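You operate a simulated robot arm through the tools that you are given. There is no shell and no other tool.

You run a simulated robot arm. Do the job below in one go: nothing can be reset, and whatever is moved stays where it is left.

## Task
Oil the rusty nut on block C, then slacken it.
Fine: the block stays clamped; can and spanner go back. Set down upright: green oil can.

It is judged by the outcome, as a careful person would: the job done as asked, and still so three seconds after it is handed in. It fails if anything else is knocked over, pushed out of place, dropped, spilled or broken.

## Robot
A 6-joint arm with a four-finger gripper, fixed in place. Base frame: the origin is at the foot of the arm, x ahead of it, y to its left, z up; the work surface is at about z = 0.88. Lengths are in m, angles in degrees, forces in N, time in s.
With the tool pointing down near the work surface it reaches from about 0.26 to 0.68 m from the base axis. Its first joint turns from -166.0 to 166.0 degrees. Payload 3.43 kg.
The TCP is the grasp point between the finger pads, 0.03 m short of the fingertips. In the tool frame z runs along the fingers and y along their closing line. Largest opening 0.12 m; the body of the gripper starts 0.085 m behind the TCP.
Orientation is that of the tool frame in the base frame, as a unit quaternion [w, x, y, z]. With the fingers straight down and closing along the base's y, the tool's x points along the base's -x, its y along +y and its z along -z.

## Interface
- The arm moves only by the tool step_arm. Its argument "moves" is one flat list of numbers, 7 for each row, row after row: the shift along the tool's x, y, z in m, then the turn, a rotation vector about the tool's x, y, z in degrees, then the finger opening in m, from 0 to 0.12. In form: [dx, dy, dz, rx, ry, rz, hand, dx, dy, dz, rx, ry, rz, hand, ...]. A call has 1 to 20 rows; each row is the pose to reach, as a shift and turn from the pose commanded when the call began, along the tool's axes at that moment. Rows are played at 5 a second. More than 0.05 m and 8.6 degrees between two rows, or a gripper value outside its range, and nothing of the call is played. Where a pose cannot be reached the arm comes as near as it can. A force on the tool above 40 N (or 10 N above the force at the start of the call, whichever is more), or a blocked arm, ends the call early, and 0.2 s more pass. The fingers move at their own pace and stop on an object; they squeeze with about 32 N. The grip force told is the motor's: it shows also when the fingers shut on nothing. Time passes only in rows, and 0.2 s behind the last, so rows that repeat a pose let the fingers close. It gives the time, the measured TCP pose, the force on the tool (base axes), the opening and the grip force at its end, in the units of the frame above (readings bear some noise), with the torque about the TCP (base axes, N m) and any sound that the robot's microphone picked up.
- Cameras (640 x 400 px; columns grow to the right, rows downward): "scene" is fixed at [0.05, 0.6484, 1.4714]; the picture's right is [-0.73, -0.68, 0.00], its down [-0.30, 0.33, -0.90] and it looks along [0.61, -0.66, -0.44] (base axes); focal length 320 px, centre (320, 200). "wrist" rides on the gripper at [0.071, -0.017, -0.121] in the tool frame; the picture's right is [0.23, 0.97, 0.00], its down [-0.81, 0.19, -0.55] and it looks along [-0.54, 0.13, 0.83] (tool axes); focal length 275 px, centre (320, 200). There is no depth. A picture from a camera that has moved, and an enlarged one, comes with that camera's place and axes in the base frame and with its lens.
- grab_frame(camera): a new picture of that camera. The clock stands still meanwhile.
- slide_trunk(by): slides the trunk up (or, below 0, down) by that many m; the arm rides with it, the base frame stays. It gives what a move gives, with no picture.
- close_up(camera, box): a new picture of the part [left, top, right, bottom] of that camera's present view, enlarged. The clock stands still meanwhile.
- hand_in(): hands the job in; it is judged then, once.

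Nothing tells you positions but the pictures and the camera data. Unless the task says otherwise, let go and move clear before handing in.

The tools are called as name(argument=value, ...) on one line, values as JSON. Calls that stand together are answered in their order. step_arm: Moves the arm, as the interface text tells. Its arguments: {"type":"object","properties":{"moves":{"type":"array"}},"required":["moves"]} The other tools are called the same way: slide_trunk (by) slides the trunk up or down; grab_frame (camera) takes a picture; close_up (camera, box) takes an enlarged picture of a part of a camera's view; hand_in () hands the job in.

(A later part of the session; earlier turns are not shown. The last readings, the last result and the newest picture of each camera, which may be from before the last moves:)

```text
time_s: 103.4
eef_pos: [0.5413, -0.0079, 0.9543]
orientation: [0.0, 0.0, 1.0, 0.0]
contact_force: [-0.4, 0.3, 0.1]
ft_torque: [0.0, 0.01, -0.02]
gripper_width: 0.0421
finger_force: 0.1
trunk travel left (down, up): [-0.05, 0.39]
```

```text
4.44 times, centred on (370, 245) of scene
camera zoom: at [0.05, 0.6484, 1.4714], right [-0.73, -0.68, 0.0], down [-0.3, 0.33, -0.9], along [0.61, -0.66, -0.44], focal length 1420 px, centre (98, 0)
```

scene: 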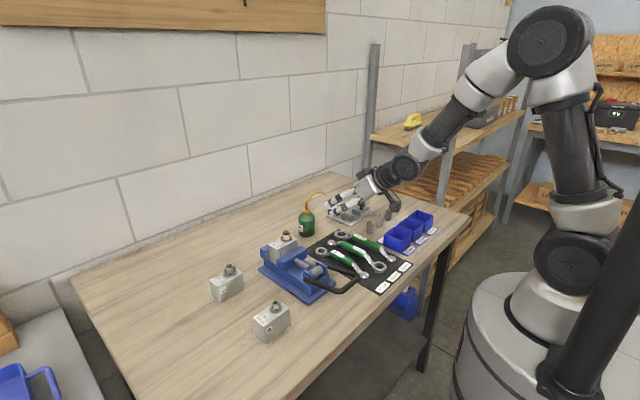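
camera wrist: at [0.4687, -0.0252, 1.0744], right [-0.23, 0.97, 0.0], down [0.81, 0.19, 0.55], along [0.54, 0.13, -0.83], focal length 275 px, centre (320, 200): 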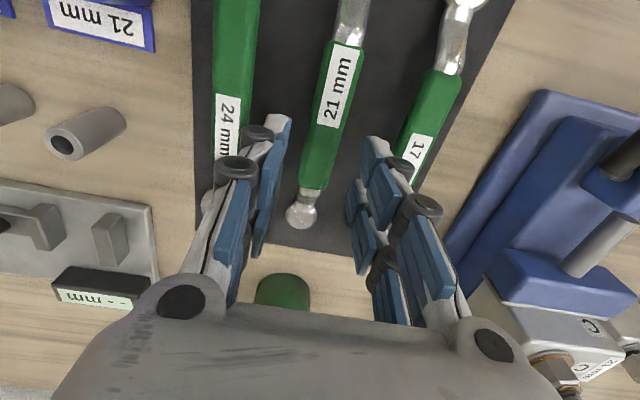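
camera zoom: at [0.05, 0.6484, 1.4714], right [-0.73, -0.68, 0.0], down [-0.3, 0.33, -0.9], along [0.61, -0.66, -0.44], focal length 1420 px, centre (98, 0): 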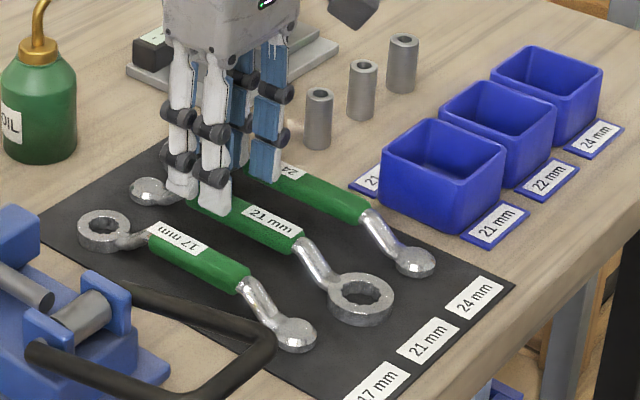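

step_arm(moves=[0, -0.001, 0.015, 0, 0, 0, 0.042, 0, -0.001, 0.028, 0, 0, 0, 0.042, 0, -0.001, 0.036, 0, 0, 0, 0.042, 0, -0.001, 0.036, 0, 0, 0, 0.042])

grab_frame(camera="wrist")

close_up(camera="scene", box=[320, 220, 400, 280])

```text
time_s: 104.4
eef_pos: [0.5409, -0.0095, 0.9179]
orientation: [0.001, 0.0, 1.0, 0.0]
contact_force: [-0.1, -0.7, -0.5]
ft_torque: [-0.02, 0.01, 0.0]
gripper_width: 0.0421
finger_force: 0.1
trunk travel left (down, up): [-0.05, 0.39]
```

```text
taken
camera wrist: at [0.4693, -0.0267, 1.0385], right [-0.23, 0.97, 0.0], down [0.81, 0.19, 0.55], along [0.54, 0.13, -0.83], focal length 275 px, centre (320, 200)
```

wrist: 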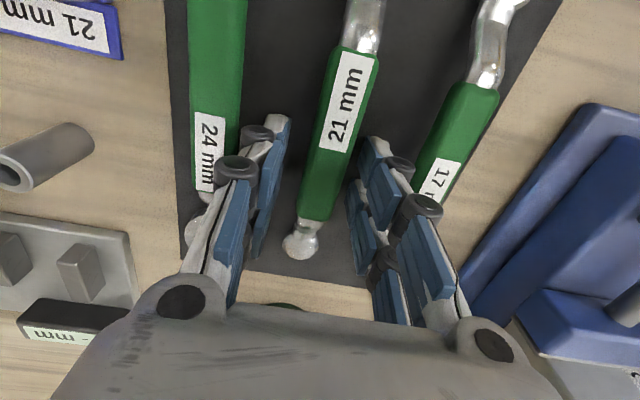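

```text
6.67 times, centred on (360, 250) of scene
camera zoom: at [0.05, 0.6484, 1.4714], right [-0.73, -0.68, 0.0], down [-0.3, 0.33, -0.9], along [0.61, -0.66, -0.44], focal length 2131 px, centre (53, -133)
```

zoom: 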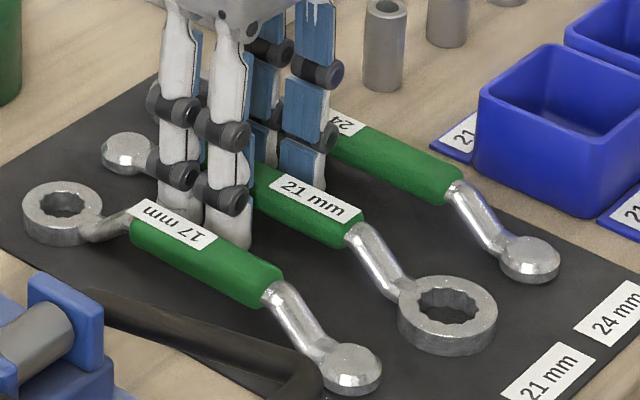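

The fingers straddle the handle with clearance to its neighbours. I'll close on it.

step_arm(moves=[0, 0, 0.001, 0, 0, 0, 0.034, 0, 0, 0.001, 0, 0, 0, 0.026, 0, 0, 0.001, 0, 0, 0, 0.018, 0, 0, 0.001, 0, 0, 0, 0.01, 0, 0, 0.001, 0, 0, 0, 0.005, 0, 0, 0.001, 0, 0, 0, 0.005])

grab_frame(camera="wrist")

```text
time_s: 105.8
eef_pos: [0.5415, -0.0102, 0.9172]
orientation: [0.0, 0.0, 1.0, -0.001]
contact_force: [0.7, 0.7, 0.0]
ft_torque: [-0.03, -0.03, -0.09]
gripper_width: 0.021
finger_force: 31.9
trunk travel left (down, up): [-0.05, 0.39]
```

```text
taken
camera wrist: at [0.4692, -0.0269, 1.0377], right [-0.23, 0.97, 0.0], down [0.81, 0.19, 0.55], along [0.54, 0.13, -0.83], focal length 275 px, centre (320, 200)
```

wrist: 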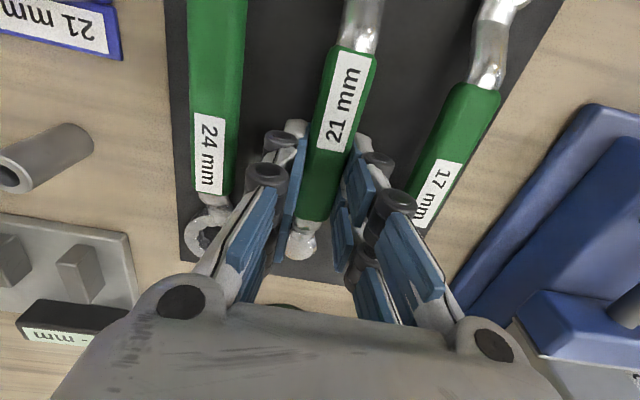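

step_arm(moves=[0, 0, -0.008, 0, 0, 0, 0.005, 0, 0, -0.02, 0, 0, 0, 0.005, 0, 0, -0.04, 0, 0, 0, 0.005, 0, 0, -0.065, 0, 0, 0, 0.005, 0, 0, -0.09, 0, 0, 0, 0.005, 0, 0, -0.115, 0, 0, 0, 0.005, 0, 0, -0.14, 0, 0, 0, 0.005, 0, 0, -0.15, 0, 0, 0, 0.005, 0, 0, -0.15, 0, 0, 0, 0.005])

grab_frame(camera="wrist")

close_up(camera="scene", box=[310, 150, 430, 250])

```text
time_s: 107.8
eef_pos: [0.5407, -0.01, 1.0672]
orientation: [0.001, 0.0, 1.0, 0.001]
contact_force: [-0.4, 0.2, -2.3]
ft_torque: [-0.03, -0.03, 0.0]
gripper_width: 0.021
finger_force: 32.5
trunk travel left (down, up): [-0.05, 0.39]
```

```text
taken
camera wrist: at [0.4692, -0.0276, 1.1872], right [-0.23, 0.97, 0.0], down [0.81, 0.19, 0.55], along [0.54, 0.13, -0.83], focal length 275 px, centre (320, 200)
```

wrist: 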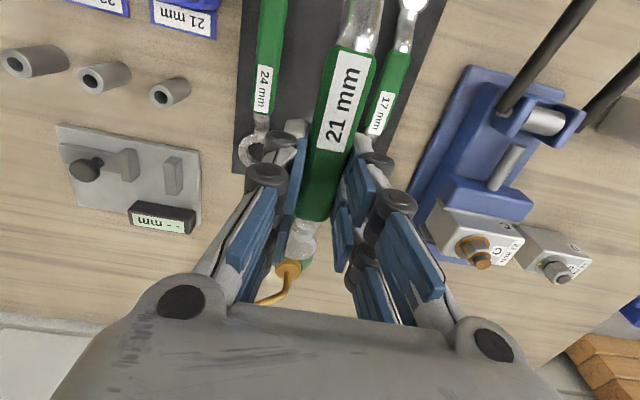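

```text
4.00 times, centred on (370, 200) of scene
camera zoom: at [0.05, 0.6484, 1.4714], right [-0.73, -0.68, 0.0], down [-0.3, 0.33, -0.9], along [0.61, -0.66, -0.44], focal length 1278 px, centre (120, 200)
```

zoom: 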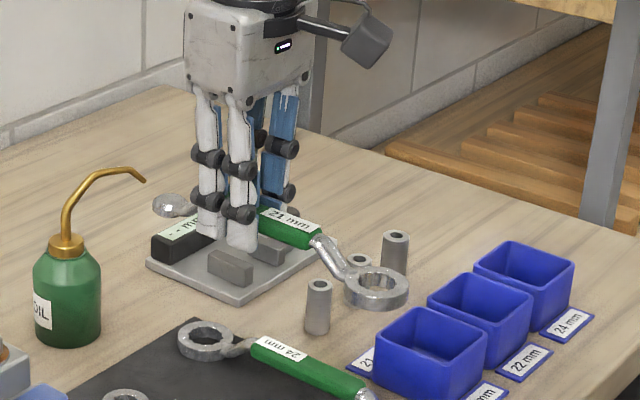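

The spanner lifts level with no droop (2.3 N). I'll look closely at the ring's 12-point profile and the nut's flats so I can match their angles.

close_up(camera="scene", box=[390, 210, 415, 230])

close_up(camera="scene", box=[270, 225, 300, 250])

close_up(camera="wrist", box=[430, 220, 530, 290])

```text
16.00 times, centred on (402, 220) of scene
camera zoom: at [0.05, 0.6484, 1.4714], right [-0.73, -0.68, 0.0], down [-0.3, 0.33, -0.9], along [0.61, -0.66, -0.44], focal length 5114 px, centre (-1000, -120)
```

zoom: 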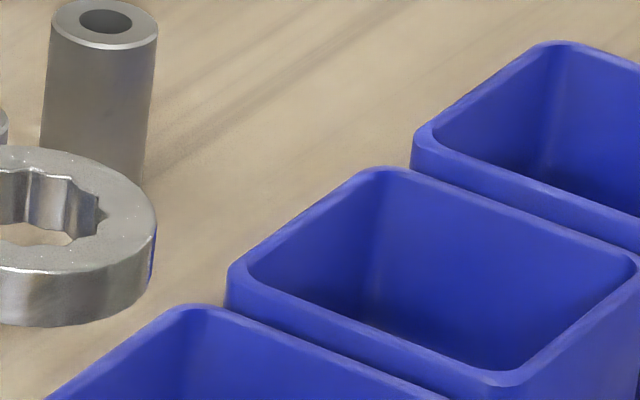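

```text
16.00 times, centred on (285, 238) of scene
camera zoom: at [0.05, 0.6484, 1.4714], right [-0.73, -0.68, 0.0], down [-0.3, 0.33, -0.9], along [0.61, -0.66, -0.44], focal length 5114 px, centre (880, -400)
```

zoom: 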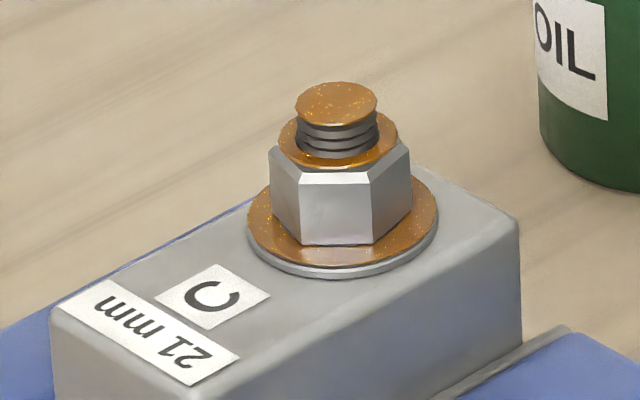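

```text
5.71 times, centred on (480, 255) of wrist
camera zoom: at [0.4692, -0.0276, 1.1872], right [-0.23, 0.97, 0.0], down [0.81, 0.19, 0.55], along [0.54, 0.13, -0.83], focal length 1573 px, centre (-594, -114)
```

zoom: 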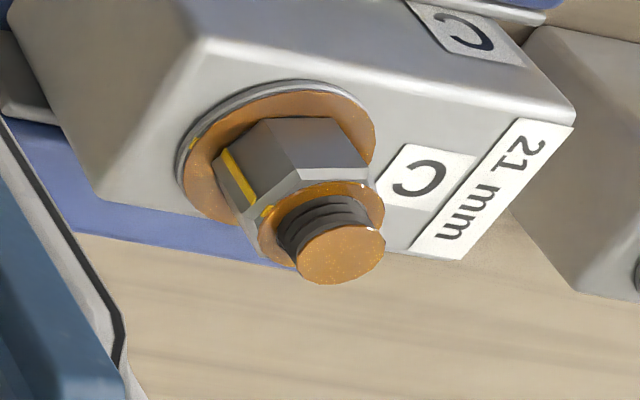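

close_up(camera="scene", box=[364, 208, 404, 233])

```text
16.00 times, centred on (384, 220) of scene
camera zoom: at [0.05, 0.6484, 1.4714], right [-0.73, -0.68, 0.0], down [-0.3, 0.33, -0.9], along [0.61, -0.66, -0.44], focal length 5114 px, centre (-704, -128)
```

zoom: 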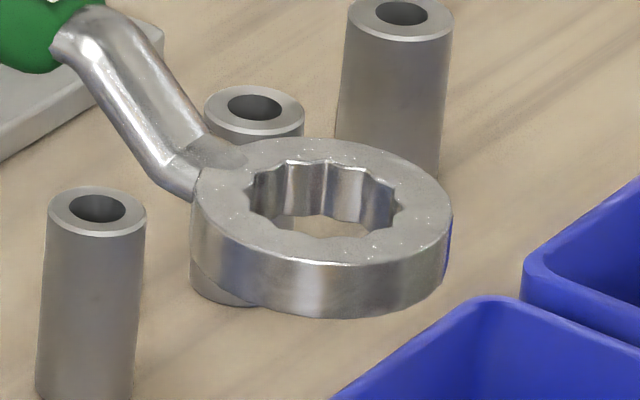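

The nut's corners sit near 37° (mod 60) and the ring's notches near 13–15° from the handle axis (mod 30). A handle direction of about -126° should therefore seat it. I'll swing the spanner high over the vice to that heading, with the ring above the bolt.

step_arm(moves=[-0.0007, 0.0049, -0.005, 0, 0, 7, 0.005, -0.0014, 0.0097, -0.01, 0, 0, 14, 0.005, -0.0021, 0.0146, -0.015, 0, 0, 21, 0.005, -0.0028, 0.0194, -0.02, 0, 0, 28, 0.005, -0.0035, 0.0242, -0.025, 0, 0, 35, 0.005, -0.0042, 0.0291, -0.03, 0, 0, 42, 0.005, -0.0049, 0.0339, -0.03, 0, 0, 49, 0.005, -0.0056, 0.0388, -0.03, 0, 0, 56, 0.005, -0.0062, 0.0436, -0.03, 0, 0, 63, 0.005, -0.0069, 0.0485, -0.03, 0, 0, 70, 0.005, -0.0076, 0.0533, -0.03, 0, 0, 77, 0.005, -0.0083, 0.0582, -0.03, 0, 0, 84, 0.005, -0.009, 0.063, -0.03, 0, 0, 91, 0.005, -0.0097, 0.0679, -0.03, 0, 0, 98, 0.005, -0.0104, 0.0727, -0.03, 0, 0, 105, 0.005, -0.0111, 0.0775, -0.03, 0, 0, 112, 0.005, -0.0115, 0.08, -0.03, 0, 0, 119, 0.005, -0.0118, 0.0824, -0.03, 0, 0, 126, 0.005, -0.0118, 0.0824, -0.03, 0, 0, 126, 0.005])

close_up(camera="scene", box=[240, 180, 360, 270])

close_up(camera="scene", box=[270, 215, 310, 245])

```text
time_s: 111.8
eef_pos: [0.552, 0.0738, 1.0974]
orientation: [0.001, 0.892, 0.453, 0.001]
contact_force: [-0.5, 0.3, -1.2]
ft_torque: [-0.06, 0.02, 0.03]
gripper_width: 0.0208
finger_force: 31.9
trunk travel left (down, up): [-0.05, 0.39]
```

```text
4.44 times, centred on (300, 225) of scene
camera zoom: at [0.05, 0.6484, 1.4714], right [-0.73, -0.68, 0.0], down [-0.3, 0.33, -0.9], along [0.61, -0.66, -0.44], focal length 1420 px, centre (409, 89)
```

zoom: 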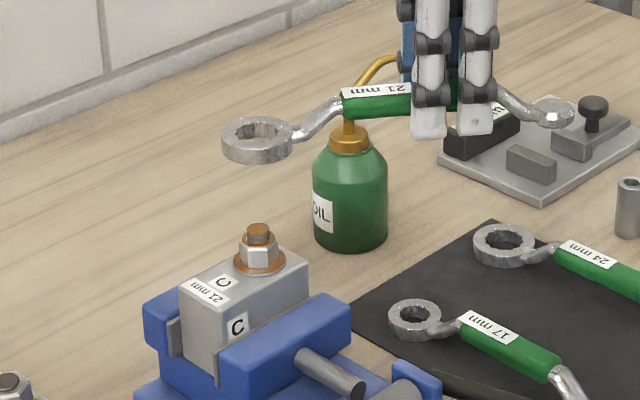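

```text
13.33 times, centred on (290, 230) of scene
camera zoom: at [0.05, 0.6484, 1.4714], right [-0.73, -0.68, 0.0], down [-0.3, 0.33, -0.9], along [0.61, -0.66, -0.44], focal length 4261 px, centre (720, -200)
```

zoom: 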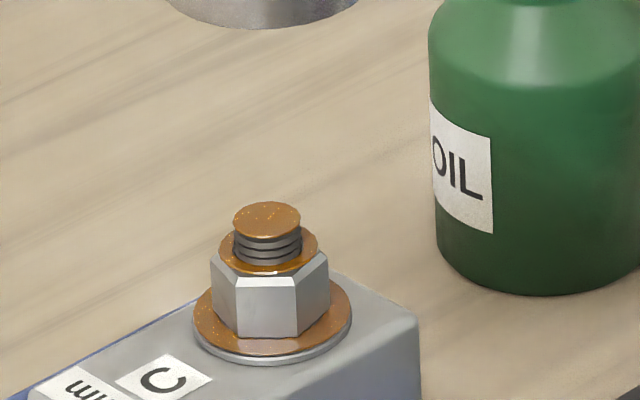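

step_arm(moves=[0, 0, 0.012, 0, 0, 0, 0.005, 0, 0, 0.025, 0, 0, 0, 0.005, 0, 0, 0.037, 0, 0, 0, 0.005, 0, 0, 0.047, 0, 0, 0, 0.005, 0, 0, 0.047, 0, 0, 0, 0.005])

close_up(camera="scene", box=[265, 210, 305, 240])

grab_frame(camera="wrist")

```text
time_s: 113.0
eef_pos: [0.5532, 0.0726, 1.0508]
orientation: [0.001, 0.891, 0.453, 0.001]
contact_force: [0.5, -0.9, -2.4]
ft_torque: [-0.05, 0.02, 0.01]
gripper_width: 0.0211
finger_force: 31.6
trunk travel left (down, up): [-0.05, 0.39]
```

```text
13.33 times, centred on (285, 225) of scene
camera zoom: at [0.05, 0.6484, 1.4714], right [-0.73, -0.68, 0.0], down [-0.3, 0.33, -0.9], along [0.61, -0.66, -0.44], focal length 4261 px, centre (787, -133)
```

zoom: 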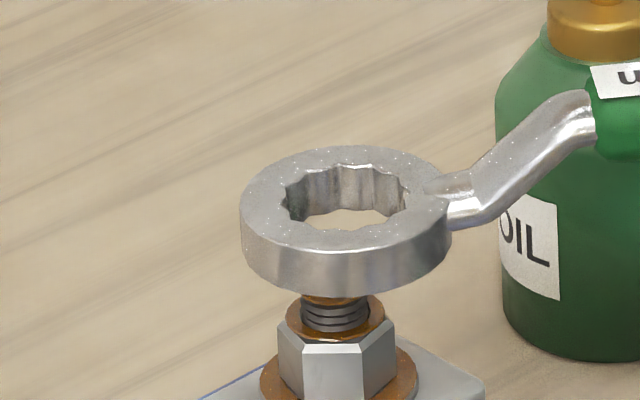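

```text
taken
camera wrist: at [0.5817, 0.1391, 1.1715], right [0.92, -0.39, 0.0], down [-0.32, -0.77, 0.55], along [-0.21, -0.51, -0.83], focal length 275 px, centre (320, 200)
```

wrist: 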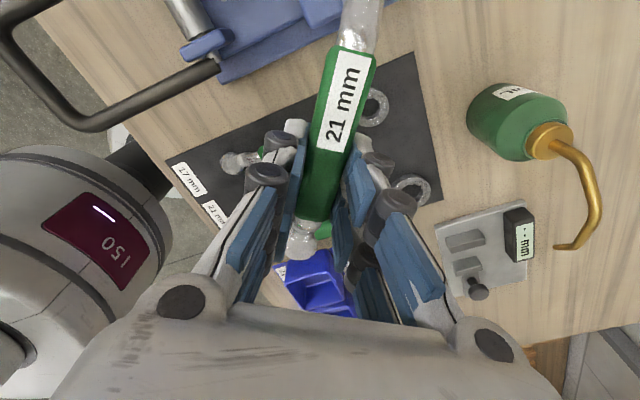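

The ring is about 3 mm off the bolt axis along the handle. I'll correct that, lower to just around the bolt tip, and check.

step_arm(moves=[0.0015, -0.0002, 0, 0, 0, 0, 0.005, 0.0029, -0.0004, 0, 0, 0, 0, 0.005, 0.0029, -0.0004, 0.005, 0, 0, 0, 0.005, 0.0029, -0.0004, 0.009, 0, 0, 0, 0.005, 0.0029, -0.0004, 0.009, 0, 0, 0, 0.005])

close_up(camera="scene", box=[270, 215, 300, 240])

```text
time_s: 114.2
eef_pos: [0.5537, 0.0757, 1.0429]
orientation: [0.0, 0.891, 0.453, 0.001]
contact_force: [0.0, -0.1, -2.1]
ft_torque: [-0.01, 0.03, -0.01]
gripper_width: 0.0208
finger_force: 32.3
trunk travel left (down, up): [-0.05, 0.39]
```

```text
16.00 times, centred on (285, 228) of scene
camera zoom: at [0.05, 0.6484, 1.4714], right [-0.73, -0.68, 0.0], down [-0.3, 0.33, -0.9], along [0.61, -0.66, -0.44], focal length 5114 px, centre (880, -240)
```

zoom: 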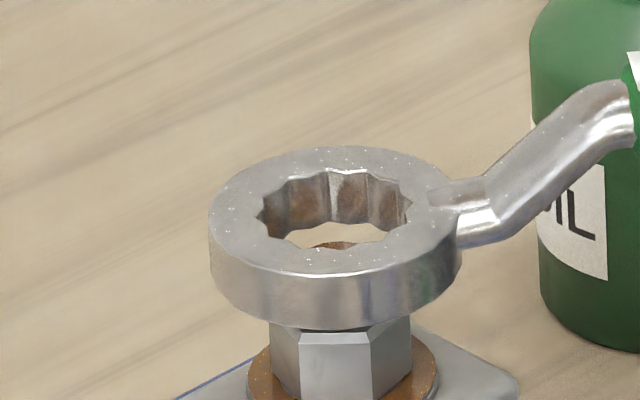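

close_up(camera="scene", box=[278, 223, 294, 233])

close_up(camera="scene", box=[278, 230, 298, 243])

```text
16.00 times, centred on (286, 228) of scene
camera zoom: at [0.05, 0.6484, 1.4714], right [-0.73, -0.68, 0.0], down [-0.3, 0.33, -0.9], along [0.61, -0.66, -0.44], focal length 5114 px, centre (864, -248)
```

zoom: 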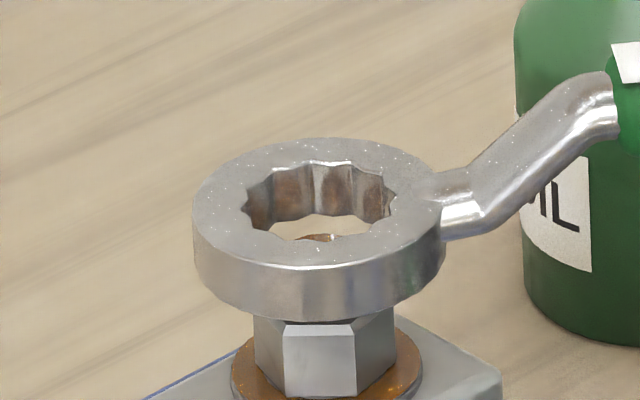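

```text
16.00 times, centred on (288, 236) of scene
camera zoom: at [0.05, 0.6484, 1.4714], right [-0.73, -0.68, 0.0], down [-0.3, 0.33, -0.9], along [0.61, -0.66, -0.44], focal length 5114 px, centre (832, -384)
```

zoom: 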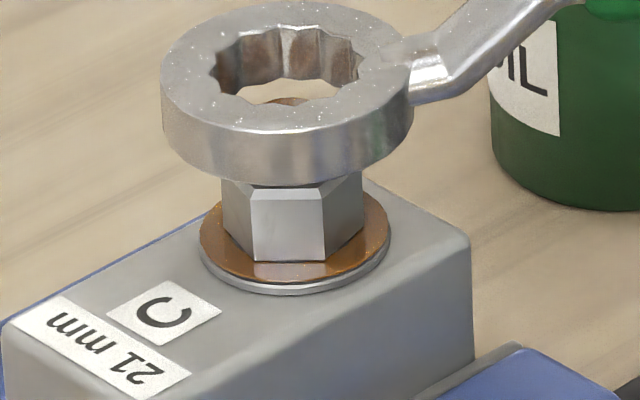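

My refined reading puts the ring notches in line with the handle axis and the nut corners near 13–14° (mod 30), so the handle should be at about -136°. I'll lift slightly, pivot 10° about the bolt axis, and come back down.

step_arm(moves=[0, 0, -0.01, 0, 0, 0, 0.005, 0.0002, -0.0049, -0.01, 0, 0, 2.5, 0.005, 0.0006, -0.0099, -0.01, 0, 0, 5, 0.005, 0.0012, -0.0149, -0.01, 0, 0, 7.5, 0.005, 0.0018, -0.0198, -0.01, 0, 0, 10, 0.005, 0.0018, -0.0198, -0.004, 0, 0, 10, 0.005, 0.0018, -0.0198, 0.001, 0, 0, 10, 0.005, 0.0018, -0.0198, 0.001, 0, 0, 10, 0.005])

close_up(camera="scene", box=[278, 223, 294, 233])

```text
time_s: 116.0
eef_pos: [0.5405, 0.0891, 1.041]
orientation: [0.001, 0.927, 0.374, 0.001]
contact_force: [0.5, -0.2, -1.9]
ft_torque: [-0.08, 0.02, 0.02]
gripper_width: 0.0212
finger_force: 31.8
trunk travel left (down, up): [-0.05, 0.39]
```

```text
16.00 times, centred on (286, 228) of scene
camera zoom: at [0.05, 0.6484, 1.4714], right [-0.73, -0.68, 0.0], down [-0.3, 0.33, -0.9], along [0.61, -0.66, -0.44], focal length 5114 px, centre (864, -248)
```

zoom: 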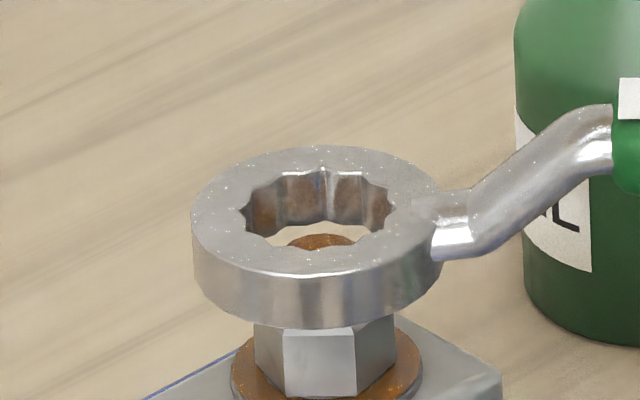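

The ring is now concentric with the bolt within about 0.5 mm, and the notches line up with the nut corners within a degree or two. I'll lower gently and feel for contact.

step_arm(moves=[-0.0005, 0.0005, 0, 0, 0, 0, 0.005, -0.0005, 0.0005, 0.002, 0, 0, 0, 0.005, -0.0005, 0.0005, 0.004, 0, 0, 0, 0.005, -0.0005, 0.0005, 0.006, 0, 0, 0, 0.005, -0.0005, 0.0005, 0.006, 0, 0, 0, 0.005])

close_up(camera="scene", box=[278, 223, 294, 233])

```text
time_s: 117.2
eef_pos: [0.54, 0.0871, 1.0335]
orientation: [0.0, 0.928, 0.373, 0.001]
contact_force: [-0.1, -0.1, -2.4]
ft_torque: [-0.03, 0.05, -0.02]
gripper_width: 0.0211
finger_force: 32.2
trunk travel left (down, up): [-0.05, 0.39]
```

```text
16.00 times, centred on (286, 228) of scene
camera zoom: at [0.05, 0.6484, 1.4714], right [-0.73, -0.68, 0.0], down [-0.3, 0.33, -0.9], along [0.61, -0.66, -0.44], focal length 5114 px, centre (864, -248)
```

zoom: 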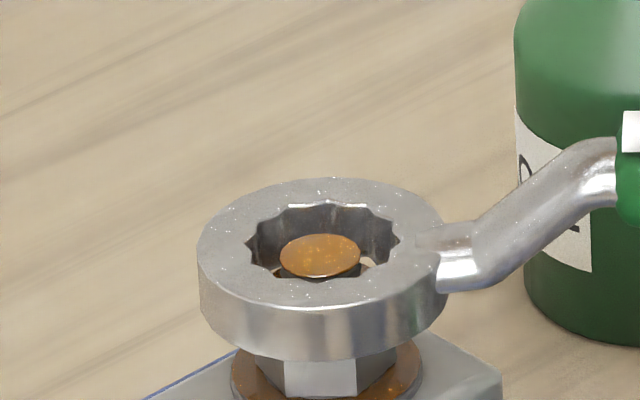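

step_arm(moves=[0.0004, 0, 0.0007, 0, 0, 0, 0.005, 0.0004, 0, 0.0015, 0, 0, 0, 0.005, 0.0004, 0, 0.0022, 0, 0, 0, 0.005, 0.0004, 0, 0.003, 0, 0, 0, 0.005, 0.0004, 0, 0.003, 0, 0, 0, 0.005])

close_up(camera="scene", box=[278, 223, 294, 233])

```text
time_s: 118.4
eef_pos: [0.5394, 0.0894, 1.0315]
orientation: [0.001, 0.928, 0.374, 0.001]
contact_force: [1.4, -0.1, -0.9]
ft_torque: [0.05, -0.03, -0.05]
gripper_width: 0.0213
finger_force: 32.0
trunk travel left (down, up): [-0.05, 0.39]
```

```text
16.00 times, centred on (286, 228) of scene
camera zoom: at [0.05, 0.6484, 1.4714], right [-0.73, -0.68, 0.0], down [-0.3, 0.33, -0.9], along [0.61, -0.66, -0.44], focal length 5114 px, centre (864, -248)
```

zoom: 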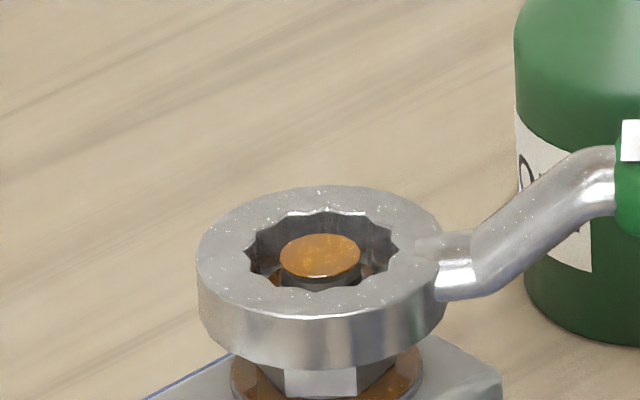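

There is light contact, so the ring is resting on the nut's top edge. I'll press very lightly and turn a few degrees clockwise about the bolt axis to let it drop on.

step_arm(moves=[0, -0.001, 0.0015, 0, 0, 0.5, 0.005, 0, -0.002, 0.0015, 0, 0, 1, 0.005, 0, -0.003, 0.0015, 0, 0, 1.5, 0.005, 0.0001, -0.004, 0.0015, 0, 0, 2, 0.005, 0.0001, -0.005, 0.0015, 0, 0, 2.5, 0.005, 0.0002, -0.006, 0.0015, 0, 0, 3, 0.005, 0.0002, -0.006, 0.0015, 0, 0, 3, 0.005])

close_up(camera="scene", box=[278, 223, 294, 233])

```text
time_s: 120.0
eef_pos: [0.5342, 0.0936, 1.0312]
orientation: [0.001, 0.937, 0.349, 0.001]
contact_force: [0.2, -0.3, -0.5]
ft_torque: [-0.05, 0.03, -0.11]
gripper_width: 0.021
finger_force: 32.1
trunk travel left (down, up): [-0.05, 0.39]
```

```text
16.00 times, centred on (286, 228) of scene
camera zoom: at [0.05, 0.6484, 1.4714], right [-0.73, -0.68, 0.0], down [-0.3, 0.33, -0.9], along [0.61, -0.66, -0.44], focal length 5114 px, centre (864, -248)
```

zoom: 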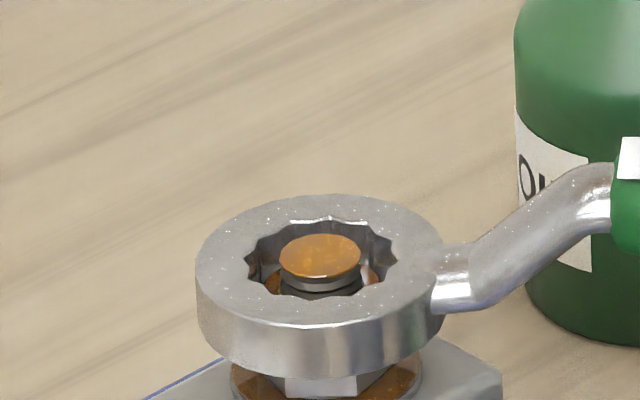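

The ring has started dropping over the nut. I'll keep lowering in small steps.

step_arm(moves=[0, 0, 0.001, 0, 0, 0, 0.005, 0, 0, 0.002, 0, 0, 0, 0.005, 0, 0, 0.003, 0, 0, 0, 0.005, 0, 0, 0.004, 0, 0, 0, 0.005, 0, 0, 0.004, 0, 0, 0, 0.005])

close_up(camera="scene", box=[278, 223, 294, 233])

```text
time_s: 121.2
eef_pos: [0.5352, 0.0926, 1.0263]
orientation: [0.0, 0.937, 0.349, 0.001]
contact_force: [0.2, -0.3, -2.3]
ft_torque: [-0.02, 0.05, 0.01]
gripper_width: 0.0211
finger_force: 32.5
trunk travel left (down, up): [-0.05, 0.39]
```

```text
16.00 times, centred on (286, 228) of scene
camera zoom: at [0.05, 0.6484, 1.4714], right [-0.73, -0.68, 0.0], down [-0.3, 0.33, -0.9], along [0.61, -0.66, -0.44], focal length 5114 px, centre (864, -248)
```

zoom: 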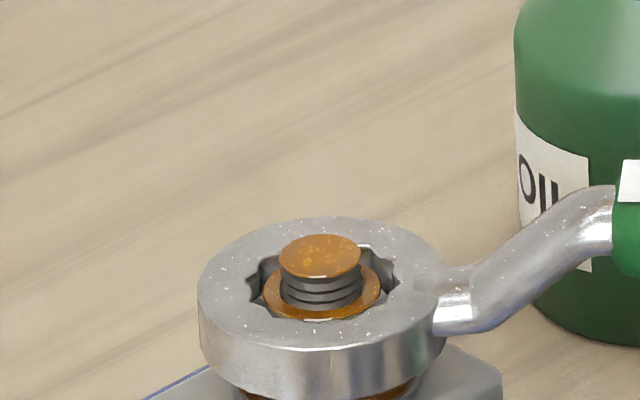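

The nut is inside the ring. A little further down to seat it fully.

step_arm(moves=[0, 0, 0.001, 0, 0, 0, 0.005, 0, 0, 0.002, 0, 0, 0, 0.005, 0, 0, 0.003, 0, 0, 0, 0.005, 0, 0, 0.0042, 0, 0, 0, 0.005, 0, 0, 0.0042, 0, 0, 0, 0.005])

close_up(camera="scene", box=[278, 223, 294, 233])

close_up(camera="scene", box=[250, 190, 350, 270])

```text
time_s: 122.4
eef_pos: [0.5356, 0.0942, 1.0219]
orientation: [0.001, 0.937, 0.349, 0.001]
contact_force: [1.7, -1.1, -1.3]
ft_torque: [0.01, -0.05, -0.11]
gripper_width: 0.0213
finger_force: 31.7
trunk travel left (down, up): [-0.05, 0.39]
```

```text
16.00 times, centred on (286, 228) of scene
camera zoom: at [0.05, 0.6484, 1.4714], right [-0.73, -0.68, 0.0], down [-0.3, 0.33, -0.9], along [0.61, -0.66, -0.44], focal length 5114 px, centre (864, -248)
```

zoom: 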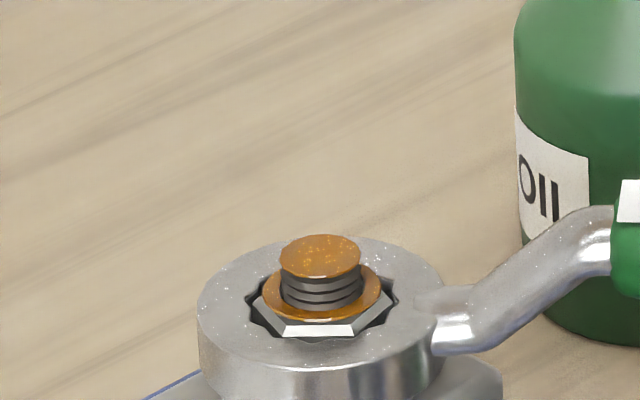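

```text
5.00 times, centred on (300, 230) of scene
camera zoom: at [0.05, 0.6484, 1.4714], right [-0.73, -0.68, 0.0], down [-0.3, 0.33, -0.9], along [0.61, -0.66, -0.44], focal length 1598 px, centre (420, 50)
```

zoom: 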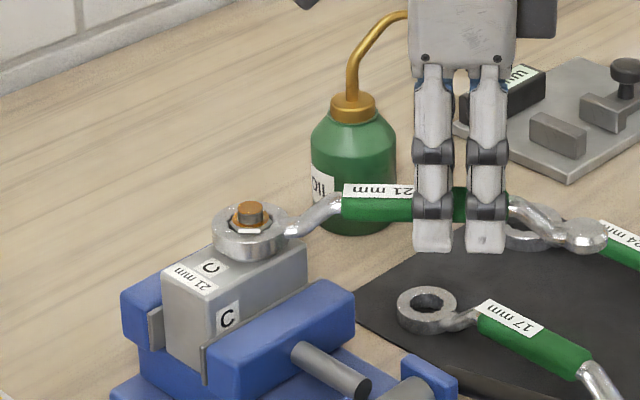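

The nut is fully seated in the ring with its corners in the notches. Now I'll turn counter-clockwise slowly about the bolt axis, watching force and sound.

step_arm(moves=[0, 0.002, 0, 0, 0, -1, 0.005, 0.0001, 0.004, 0, 0, 0, -2, 0.005, 0.0002, 0.006, 0, 0, 0, -3, 0.005, 0.0003, 0.008, 0, 0, 0, -4, 0.005, 0.0004, 0.0099, 0, 0, 0, -5, 0.005, 0.0006, 0.0119, 0, 0, 0, -6, 0.005])

close_up(camera="scene", box=[278, 223, 294, 233])

```text
time_s: 123.8
eef_pos: [0.5444, 0.0848, 1.0209]
orientation: [0.001, 0.917, 0.398, 0.001]
contact_force: [1.8, -1.2, -1.1]
ft_torque: [0.02, -0.05, -0.25]
gripper_width: 0.0212
finger_force: 32.6
trunk travel left (down, up): [-0.05, 0.39]
```

```text
16.00 times, centred on (286, 228) of scene
camera zoom: at [0.05, 0.6484, 1.4714], right [-0.73, -0.68, 0.0], down [-0.3, 0.33, -0.9], along [0.61, -0.66, -0.44], focal length 5114 px, centre (864, -248)
```

zoom: 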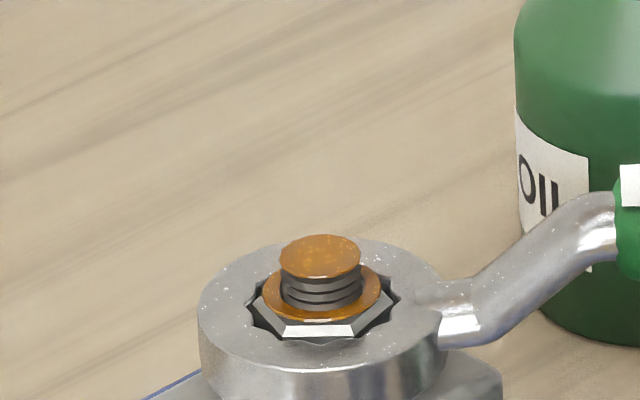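

step_arm(moves=[0, 0.002, 0, 0, 0, -1, 0.005, 0.0001, 0.004, 0, 0, 0, -2, 0.005, 0.0002, 0.006, 0, 0, 0, -3, 0.005, 0.0003, 0.008, 0, 0, 0, -4, 0.005, 0.0004, 0.0099, 0, 0, 0, -5, 0.005, 0.0006, 0.0119, 0, 0, 0, -6, 0.005])

close_up(camera="scene", box=[278, 223, 294, 233])

```text
time_s: 125.2
eef_pos: [0.553, 0.0775, 1.0215]
orientation: [0.0, 0.895, 0.447, 0.002]
contact_force: [0.0, 0.1, -2.0]
ft_torque: [-0.07, 0.02, -0.93]
gripper_width: 0.0214
finger_force: 32.0
trunk travel left (down, up): [-0.05, 0.39]
```

```text
16.00 times, centred on (286, 228) of scene
camera zoom: at [0.05, 0.6484, 1.4714], right [-0.73, -0.68, 0.0], down [-0.3, 0.33, -0.9], along [0.61, -0.66, -0.44], focal length 5114 px, centre (864, -248)
```

zoom: 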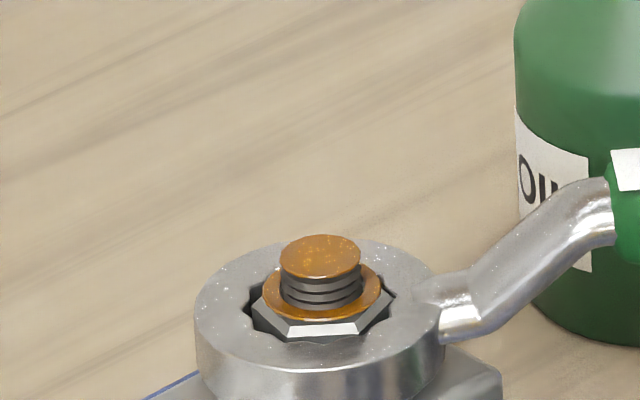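

Torque is building (−0.9 N·m), so the ring is now bearing on the nut's flats. I'll continue.

step_arm(moves=[0, 0.002, 0, 0, 0, -1, 0.005, 0.0001, 0.004, 0, 0, 0, -2, 0.005, 0.0002, 0.006, 0, 0, 0, -3, 0.005, 0.0003, 0.008, 0, 0, 0, -4, 0.005, 0.0004, 0.0099, 0, 0, 0, -5, 0.005, 0.0006, 0.0119, 0, 0, 0, -6, 0.005])

close_up(camera="scene", box=[278, 223, 294, 233])

```text
time_s: 126.6
eef_pos: [0.561, 0.0706, 1.0221]
orientation: [0.0, 0.871, 0.492, 0.001]
contact_force: [0.4, 0.4, -2.0]
ft_torque: [-0.06, 0.01, -0.76]
gripper_width: 0.0212
finger_force: 32.2
trunk travel left (down, up): [-0.05, 0.39]
```

```text
16.00 times, centred on (286, 228) of scene
camera zoom: at [0.05, 0.6484, 1.4714], right [-0.73, -0.68, 0.0], down [-0.3, 0.33, -0.9], along [0.61, -0.66, -0.44], focal length 5114 px, centre (864, -248)
```

zoom: 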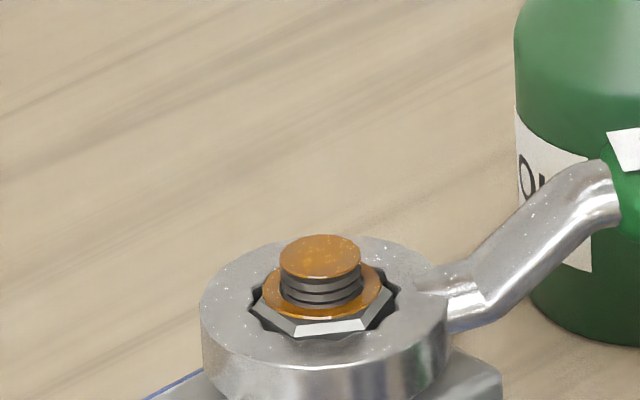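

The nut is turning with the spanner, at about 0.8 N·m. I'll continue the counter-clockwise swing in steady increments.

step_arm(moves=[0.0001, 0.003, 0, 0, 0, -1.5, 0.005, 0.0002, 0.006, 0, 0, 0, -3, 0.005, 0.0006, 0.0119, 0, 0, 0, -6, 0.005, 0.0014, 0.0178, 0, 0, 0, -9, 0.005, 0.0025, 0.0237, 0, 0, 0, -12, 0.005, 0.0039, 0.0295, 0, 0, 0, -15, 0.005, 0.0056, 0.0352, 0, 0, 0, -18, 0.005, 0.0076, 0.0409, 0, 0, 0, -21, 0.005, 0.0099, 0.0464, 0, 0, 0, -24, 0.005])

close_up(camera="scene", box=[278, 223, 294, 233])

```text
time_s: 128.6
eef_pos: [0.6067, 0.0544, 1.0226]
orientation: [0.0, 0.749, 0.663, 0.001]
contact_force: [0.1, -0.2, -2.5]
ft_torque: [-0.07, 0.03, -0.17]
gripper_width: 0.0213
finger_force: 31.7
trunk travel left (down, up): [-0.05, 0.39]
```

```text
16.00 times, centred on (286, 228) of scene
camera zoom: at [0.05, 0.6484, 1.4714], right [-0.73, -0.68, 0.0], down [-0.3, 0.33, -0.9], along [0.61, -0.66, -0.44], focal length 5114 px, centre (864, -248)
```

zoom: 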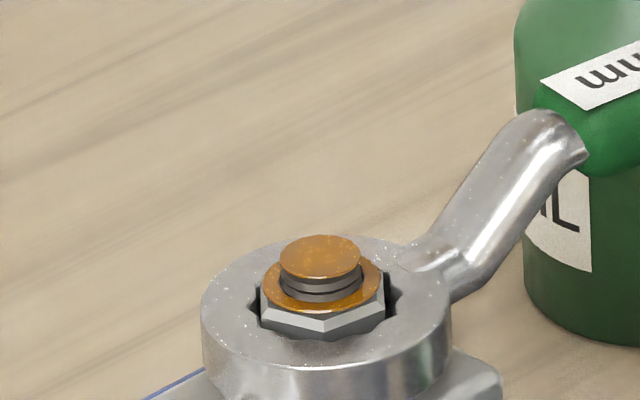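

The nut has clearly rotated and torque has dropped to 0.2 N·m, so it has broken loose. I'll continue the swing a bit further while within reach.

step_arm(moves=[0.0001, 0.003, 0, 0, 0, -1.5, 0.005, 0.0002, 0.006, 0, 0, 0, -3, 0.005, 0.0006, 0.0119, 0, 0, 0, -6, 0.005, 0.0014, 0.0178, 0, 0, 0, -9, 0.005, 0.0025, 0.0237, 0, 0, 0, -12, 0.005, 0.0039, 0.0295, 0, 0, 0, -15, 0.005, 0.0056, 0.0352, 0, 0, 0, -18, 0.005, 0.0076, 0.0409, 0, 0, 0, -21, 0.005, 0.0099, 0.0464, 0, 0, 0, -24, 0.005, 0.0124, 0.0518, 0, 0, 0, -27, 0.005, 0.0124, 0.0518, 0, 0, 0, -27, 0.005])

close_up(camera="scene", box=[278, 223, 294, 233])

close_up(camera="scene", box=[250, 170, 370, 270])

```text
time_s: 131.0
eef_pos: [0.6606, 0.0596, 1.0222]
orientation: [0.001, 0.574, 0.819, 0.001]
contact_force: [1.9, -1.2, -3.3]
ft_torque: [-0.15, -0.09, -0.15]
gripper_width: 0.0212
finger_force: 31.6
trunk travel left (down, up): [-0.05, 0.39]
```

```text
16.00 times, centred on (286, 228) of scene
camera zoom: at [0.05, 0.6484, 1.4714], right [-0.73, -0.68, 0.0], down [-0.3, 0.33, -0.9], along [0.61, -0.66, -0.44], focal length 5114 px, centre (864, -248)
```

zoom: 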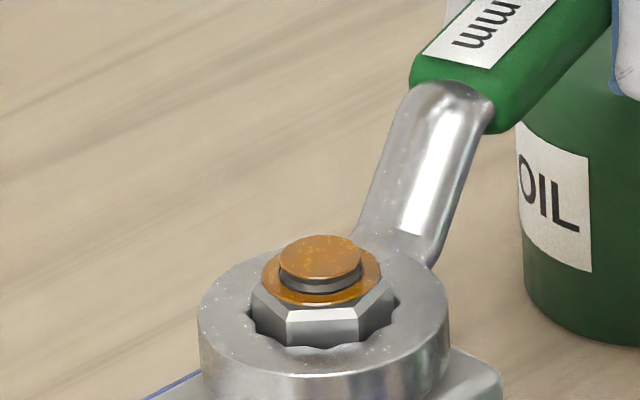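

```text
4.00 times, centred on (310, 220) of scene
camera zoom: at [0.05, 0.6484, 1.4714], right [-0.73, -0.68, 0.0], down [-0.3, 0.33, -0.9], along [0.61, -0.66, -0.44], focal length 1278 px, centre (360, 120)
```

zoom: 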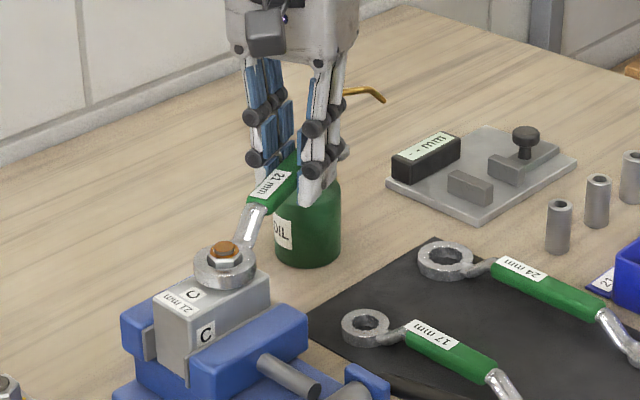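

The nut has turned about 60° and visibly risen, but going further would bring the spanner's end near the oil can's spout. I'll relax the spanner, lift it off, index back 60°, and take a second bite to be sure the nut is properly slack.

step_arm(moves=[0.0001, -0.004, 0, 0, 0, 2, 0.005, 0.0003, -0.008, 0, 0, 0, 4, 0.005, 0.0003, -0.008, -0.006, 0, 0, 4, 0.005, 0.0003, -0.008, -0.012, 0, 0, 4, 0.005, 0.0003, -0.008, -0.02, 0, 0, 4, 0.005, 0.0003, -0.008, -0.03, 0, 0, 4, 0.005, 0.0003, -0.008, -0.03, 0, 0, 4, 0.005])

close_up(camera="scene", box=[270, 218, 302, 238])

```text
time_s: 132.6
eef_pos: [0.6525, 0.0575, 1.0529]
orientation: [0.001, 0.603, 0.798, 0.0]
contact_force: [-0.4, 0.3, -2.5]
ft_torque: [-0.09, -0.02, -0.03]
gripper_width: 0.0213
finger_force: 32.1
trunk travel left (down, up): [-0.05, 0.39]
```

```text
16.00 times, centred on (286, 228) of scene
camera zoom: at [0.05, 0.6484, 1.4714], right [-0.73, -0.68, 0.0], down [-0.3, 0.33, -0.9], along [0.61, -0.66, -0.44], focal length 5114 px, centre (864, -248)
```

zoom: 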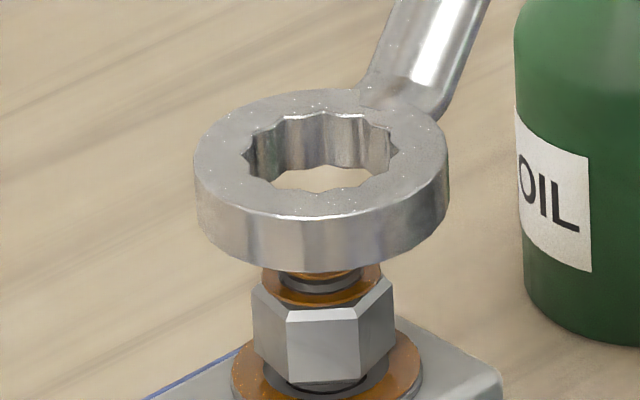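

With the ring lifted I can see the nut has turned about 65° and now stands clear of the washer. I'll take the second bite to make it unmistakably slack, indexing the spanner back about 58°.

step_arm(moves=[0.0009, -0.0145, 0, 0, 0, 7.3, 0.005, 0.0037, -0.0287, 0, 0, 0, 14.6, 0.005, 0.0082, -0.0425, 0, 0, 0, 21.9, 0.005, 0.0145, -0.0556, 0, 0, 0, 29.2, 0.005, 0.0224, -0.0678, 0, 0, 0, 36.5, 0.005, 0.0317, -0.0789, 0, 0, 0, 43.8, 0.005, 0.0424, -0.0887, 0, 0, 0, 51.1, 0.005, 0.0544, -0.0972, 0, 0, 0, 58.5, 0.005, 0.0544, -0.0972, 0, 0, 0, 58.5, 0.005])

close_up(camera="scene", box=[270, 218, 302, 238])

```text
time_s: 134.6
eef_pos: [0.5448, 0.0821, 1.051]
orientation: [0.001, 0.916, 0.402, 0.002]
contact_force: [-0.4, 0.3, -2.2]
ft_torque: [-0.08, 0.02, -0.03]
gripper_width: 0.021
finger_force: 31.8
trunk travel left (down, up): [-0.05, 0.39]
```

```text
16.00 times, centred on (286, 228) of scene
camera zoom: at [0.05, 0.6484, 1.4714], right [-0.73, -0.68, 0.0], down [-0.3, 0.33, -0.9], along [0.61, -0.66, -0.44], focal length 5114 px, centre (864, -248)
```

zoom: 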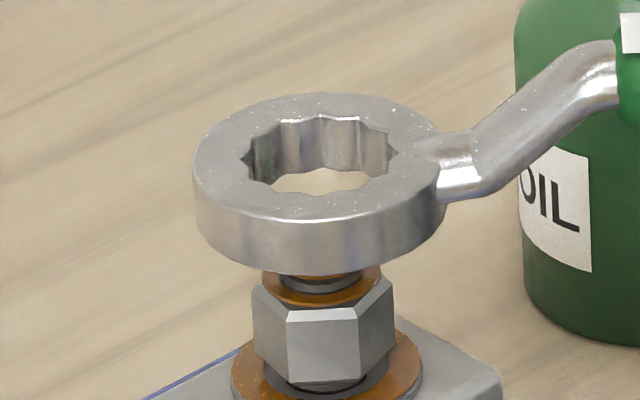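

step_arm(moves=[0, 0.001, 0.004, 0, 0, 0, 0.005, 0, 0.001, 0.008, 0, 0, 0, 0.005, 0, 0.001, 0.012, 0, 0, 0, 0.005, 0, 0.001, 0.015, 0, 0, 0, 0.005, 0, 0.001, 0.015, 0, 0, 0, 0.005])

close_up(camera="scene", box=[270, 218, 302, 238])

```text
time_s: 135.8
eef_pos: [0.5458, 0.0835, 1.0371]
orientation: [0.0, 0.916, 0.402, 0.001]
contact_force: [0.8, 0.4, -2.3]
ft_torque: [-0.03, 0.04, 0.02]
gripper_width: 0.0211
finger_force: 31.8
trunk travel left (down, up): [-0.05, 0.39]
```

```text
16.00 times, centred on (286, 228) of scene
camera zoom: at [0.05, 0.6484, 1.4714], right [-0.73, -0.68, 0.0], down [-0.3, 0.33, -0.9], along [0.61, -0.66, -0.44], focal length 5114 px, centre (864, -248)
```

zoom: 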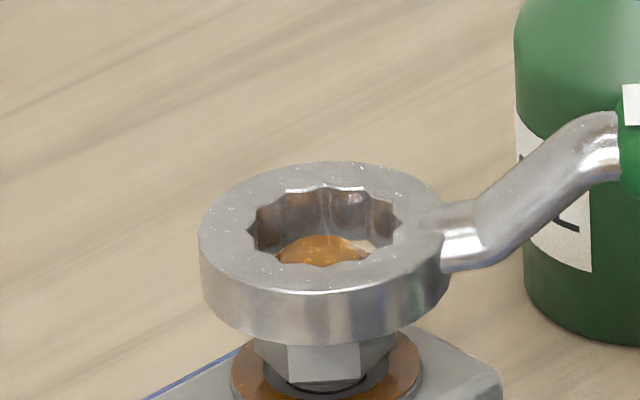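

step_arm(moves=[0.0008, 0, 0, 0, 0, 0, 0.005, 0.0008, 0, 0.0015, 0, 0, 0, 0.005, 0.0008, 0, 0.003, 0, 0, 0, 0.005, 0.0008, 0, 0.004, 0, 0, 0, 0.005, 0.0008, 0, 0.004, 0, 0, 0, 0.005])

close_up(camera="scene", box=[270, 218, 302, 238])

```text
time_s: 137.0
eef_pos: [0.5466, 0.0837, 1.032]
orientation: [0.001, 0.916, 0.402, 0.002]
contact_force: [0.1, 0.7, -1.5]
ft_torque: [-0.03, 0.07, 0.02]
gripper_width: 0.0212
finger_force: 32.0
trunk travel left (down, up): [-0.05, 0.39]
```

```text
16.00 times, centred on (286, 228) of scene
camera zoom: at [0.05, 0.6484, 1.4714], right [-0.73, -0.68, 0.0], down [-0.3, 0.33, -0.9], along [0.61, -0.66, -0.44], focal length 5114 px, centre (864, -248)
```

zoom: 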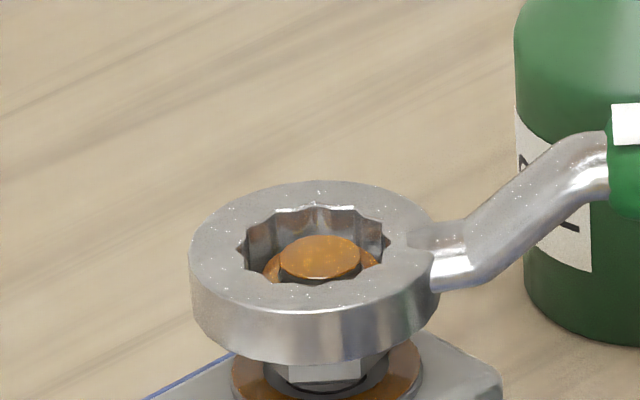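

step_arm(moves=[-0.0002, 0, 0.001, 0, 0, 0, 0.005, -0.0004, 0, 0.002, 0, 0, 0, 0.005, -0.0004, 0, 0.003, 0, 0, 0, 0.005, -0.0004, 0, 0.004, 0, 0, 0, 0.005, -0.0004, 0, 0.004, 0, 0, 0, 0.005])

close_up(camera="scene", box=[270, 218, 302, 238])

```text
time_s: 138.2
eef_pos: [0.5447, 0.084, 1.0292]
orientation: [0.0, 0.916, 0.402, 0.002]
contact_force: [-0.6, -0.2, -1.9]
ft_torque: [-0.04, 0.04, 0.02]
gripper_width: 0.0209
finger_force: 31.4
trunk travel left (down, up): [-0.05, 0.39]
```

```text
16.00 times, centred on (286, 228) of scene
camera zoom: at [0.05, 0.6484, 1.4714], right [-0.73, -0.68, 0.0], down [-0.3, 0.33, -0.9], along [0.61, -0.66, -0.44], focal length 5114 px, centre (864, -248)
```

zoom: 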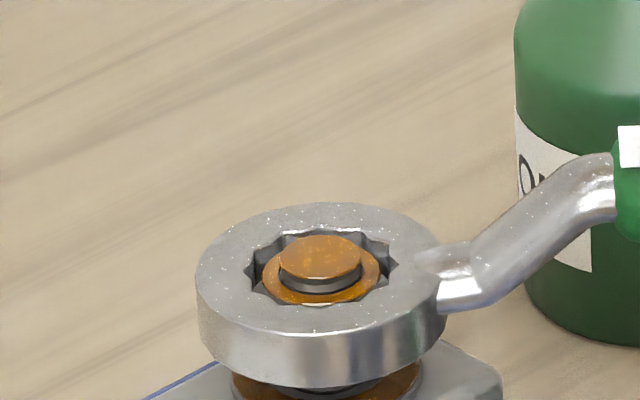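

Engaged again. I'll seat slightly deeper and take the second counter-clockwise swing.

step_arm(moves=[0, 0, 0.002, 0, 0, 0, 0.005, 0, 0, 0.004, 0, 0, 0, 0.005, 0.0001, 0.004, 0.004, 0, 0, -2, 0.005, 0.0003, 0.008, 0.004, 0, 0, -4, 0.005, 0.0006, 0.0119, 0.004, 0, 0, -6, 0.005, 0.0014, 0.0178, 0.004, 0, 0, -9, 0.005, 0.0025, 0.0237, 0.004, 0, 0, -12, 0.005, 0.0039, 0.0295, 0.004, 0, 0, -15, 0.005])

close_up(camera="scene", box=[270, 218, 302, 238])

```text
time_s: 140.0
eef_pos: [0.5691, 0.0649, 1.0248]
orientation: [0.001, 0.855, 0.519, 0.001]
contact_force: [-0.8, -0.2, -2.4]
ft_torque: [-0.08, 0.03, 0.0]
gripper_width: 0.0211
finger_force: 31.7
trunk travel left (down, up): [-0.05, 0.39]
```

```text
16.00 times, centred on (286, 228) of scene
camera zoom: at [0.05, 0.6484, 1.4714], right [-0.73, -0.68, 0.0], down [-0.3, 0.33, -0.9], along [0.61, -0.66, -0.44], focal length 5114 px, centre (864, -248)
```

zoom: 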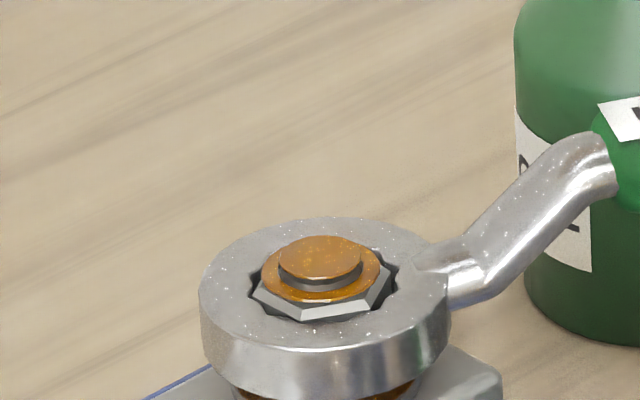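

It turns freely now. I'll finish with another 20° or so.

step_arm(moves=[0.0002, 0.006, 0, 0, 0, -3, 0.005, 0.0006, 0.0119, 0, 0, 0, -6, 0.005, 0.0014, 0.0178, 0, 0, 0, -9, 0.005, 0.0025, 0.0237, 0, 0, 0, -12, 0.005, 0.0039, 0.0295, 0, 0, 0, -15, 0.005, 0.0056, 0.0352, 0, 0, 0, -18, 0.005, 0.0076, 0.0409, 0, 0, 0, -21, 0.005, 0.0076, 0.0409, 0, 0, 0, -21, 0.005])

close_up(camera="scene", box=[270, 218, 302, 238])

```text
time_s: 141.8
eef_pos: [0.6099, 0.0546, 1.0263]
orientation: [0.001, 0.746, 0.666, 0.001]
contact_force: [-0.3, 0.3, -1.8]
ft_torque: [-0.07, 0.0, 0.01]
gripper_width: 0.0208
finger_force: 32.0
trunk travel left (down, up): [-0.05, 0.39]
```

```text
16.00 times, centred on (286, 228) of scene
camera zoom: at [0.05, 0.6484, 1.4714], right [-0.73, -0.68, 0.0], down [-0.3, 0.33, -0.9], along [0.61, -0.66, -0.44], focal length 5114 px, centre (864, -248)
```

zoom: 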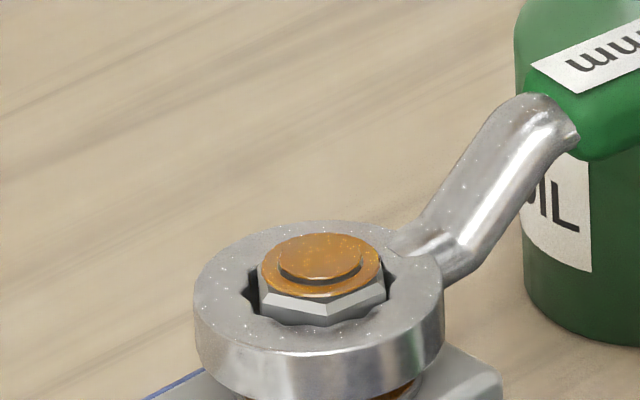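

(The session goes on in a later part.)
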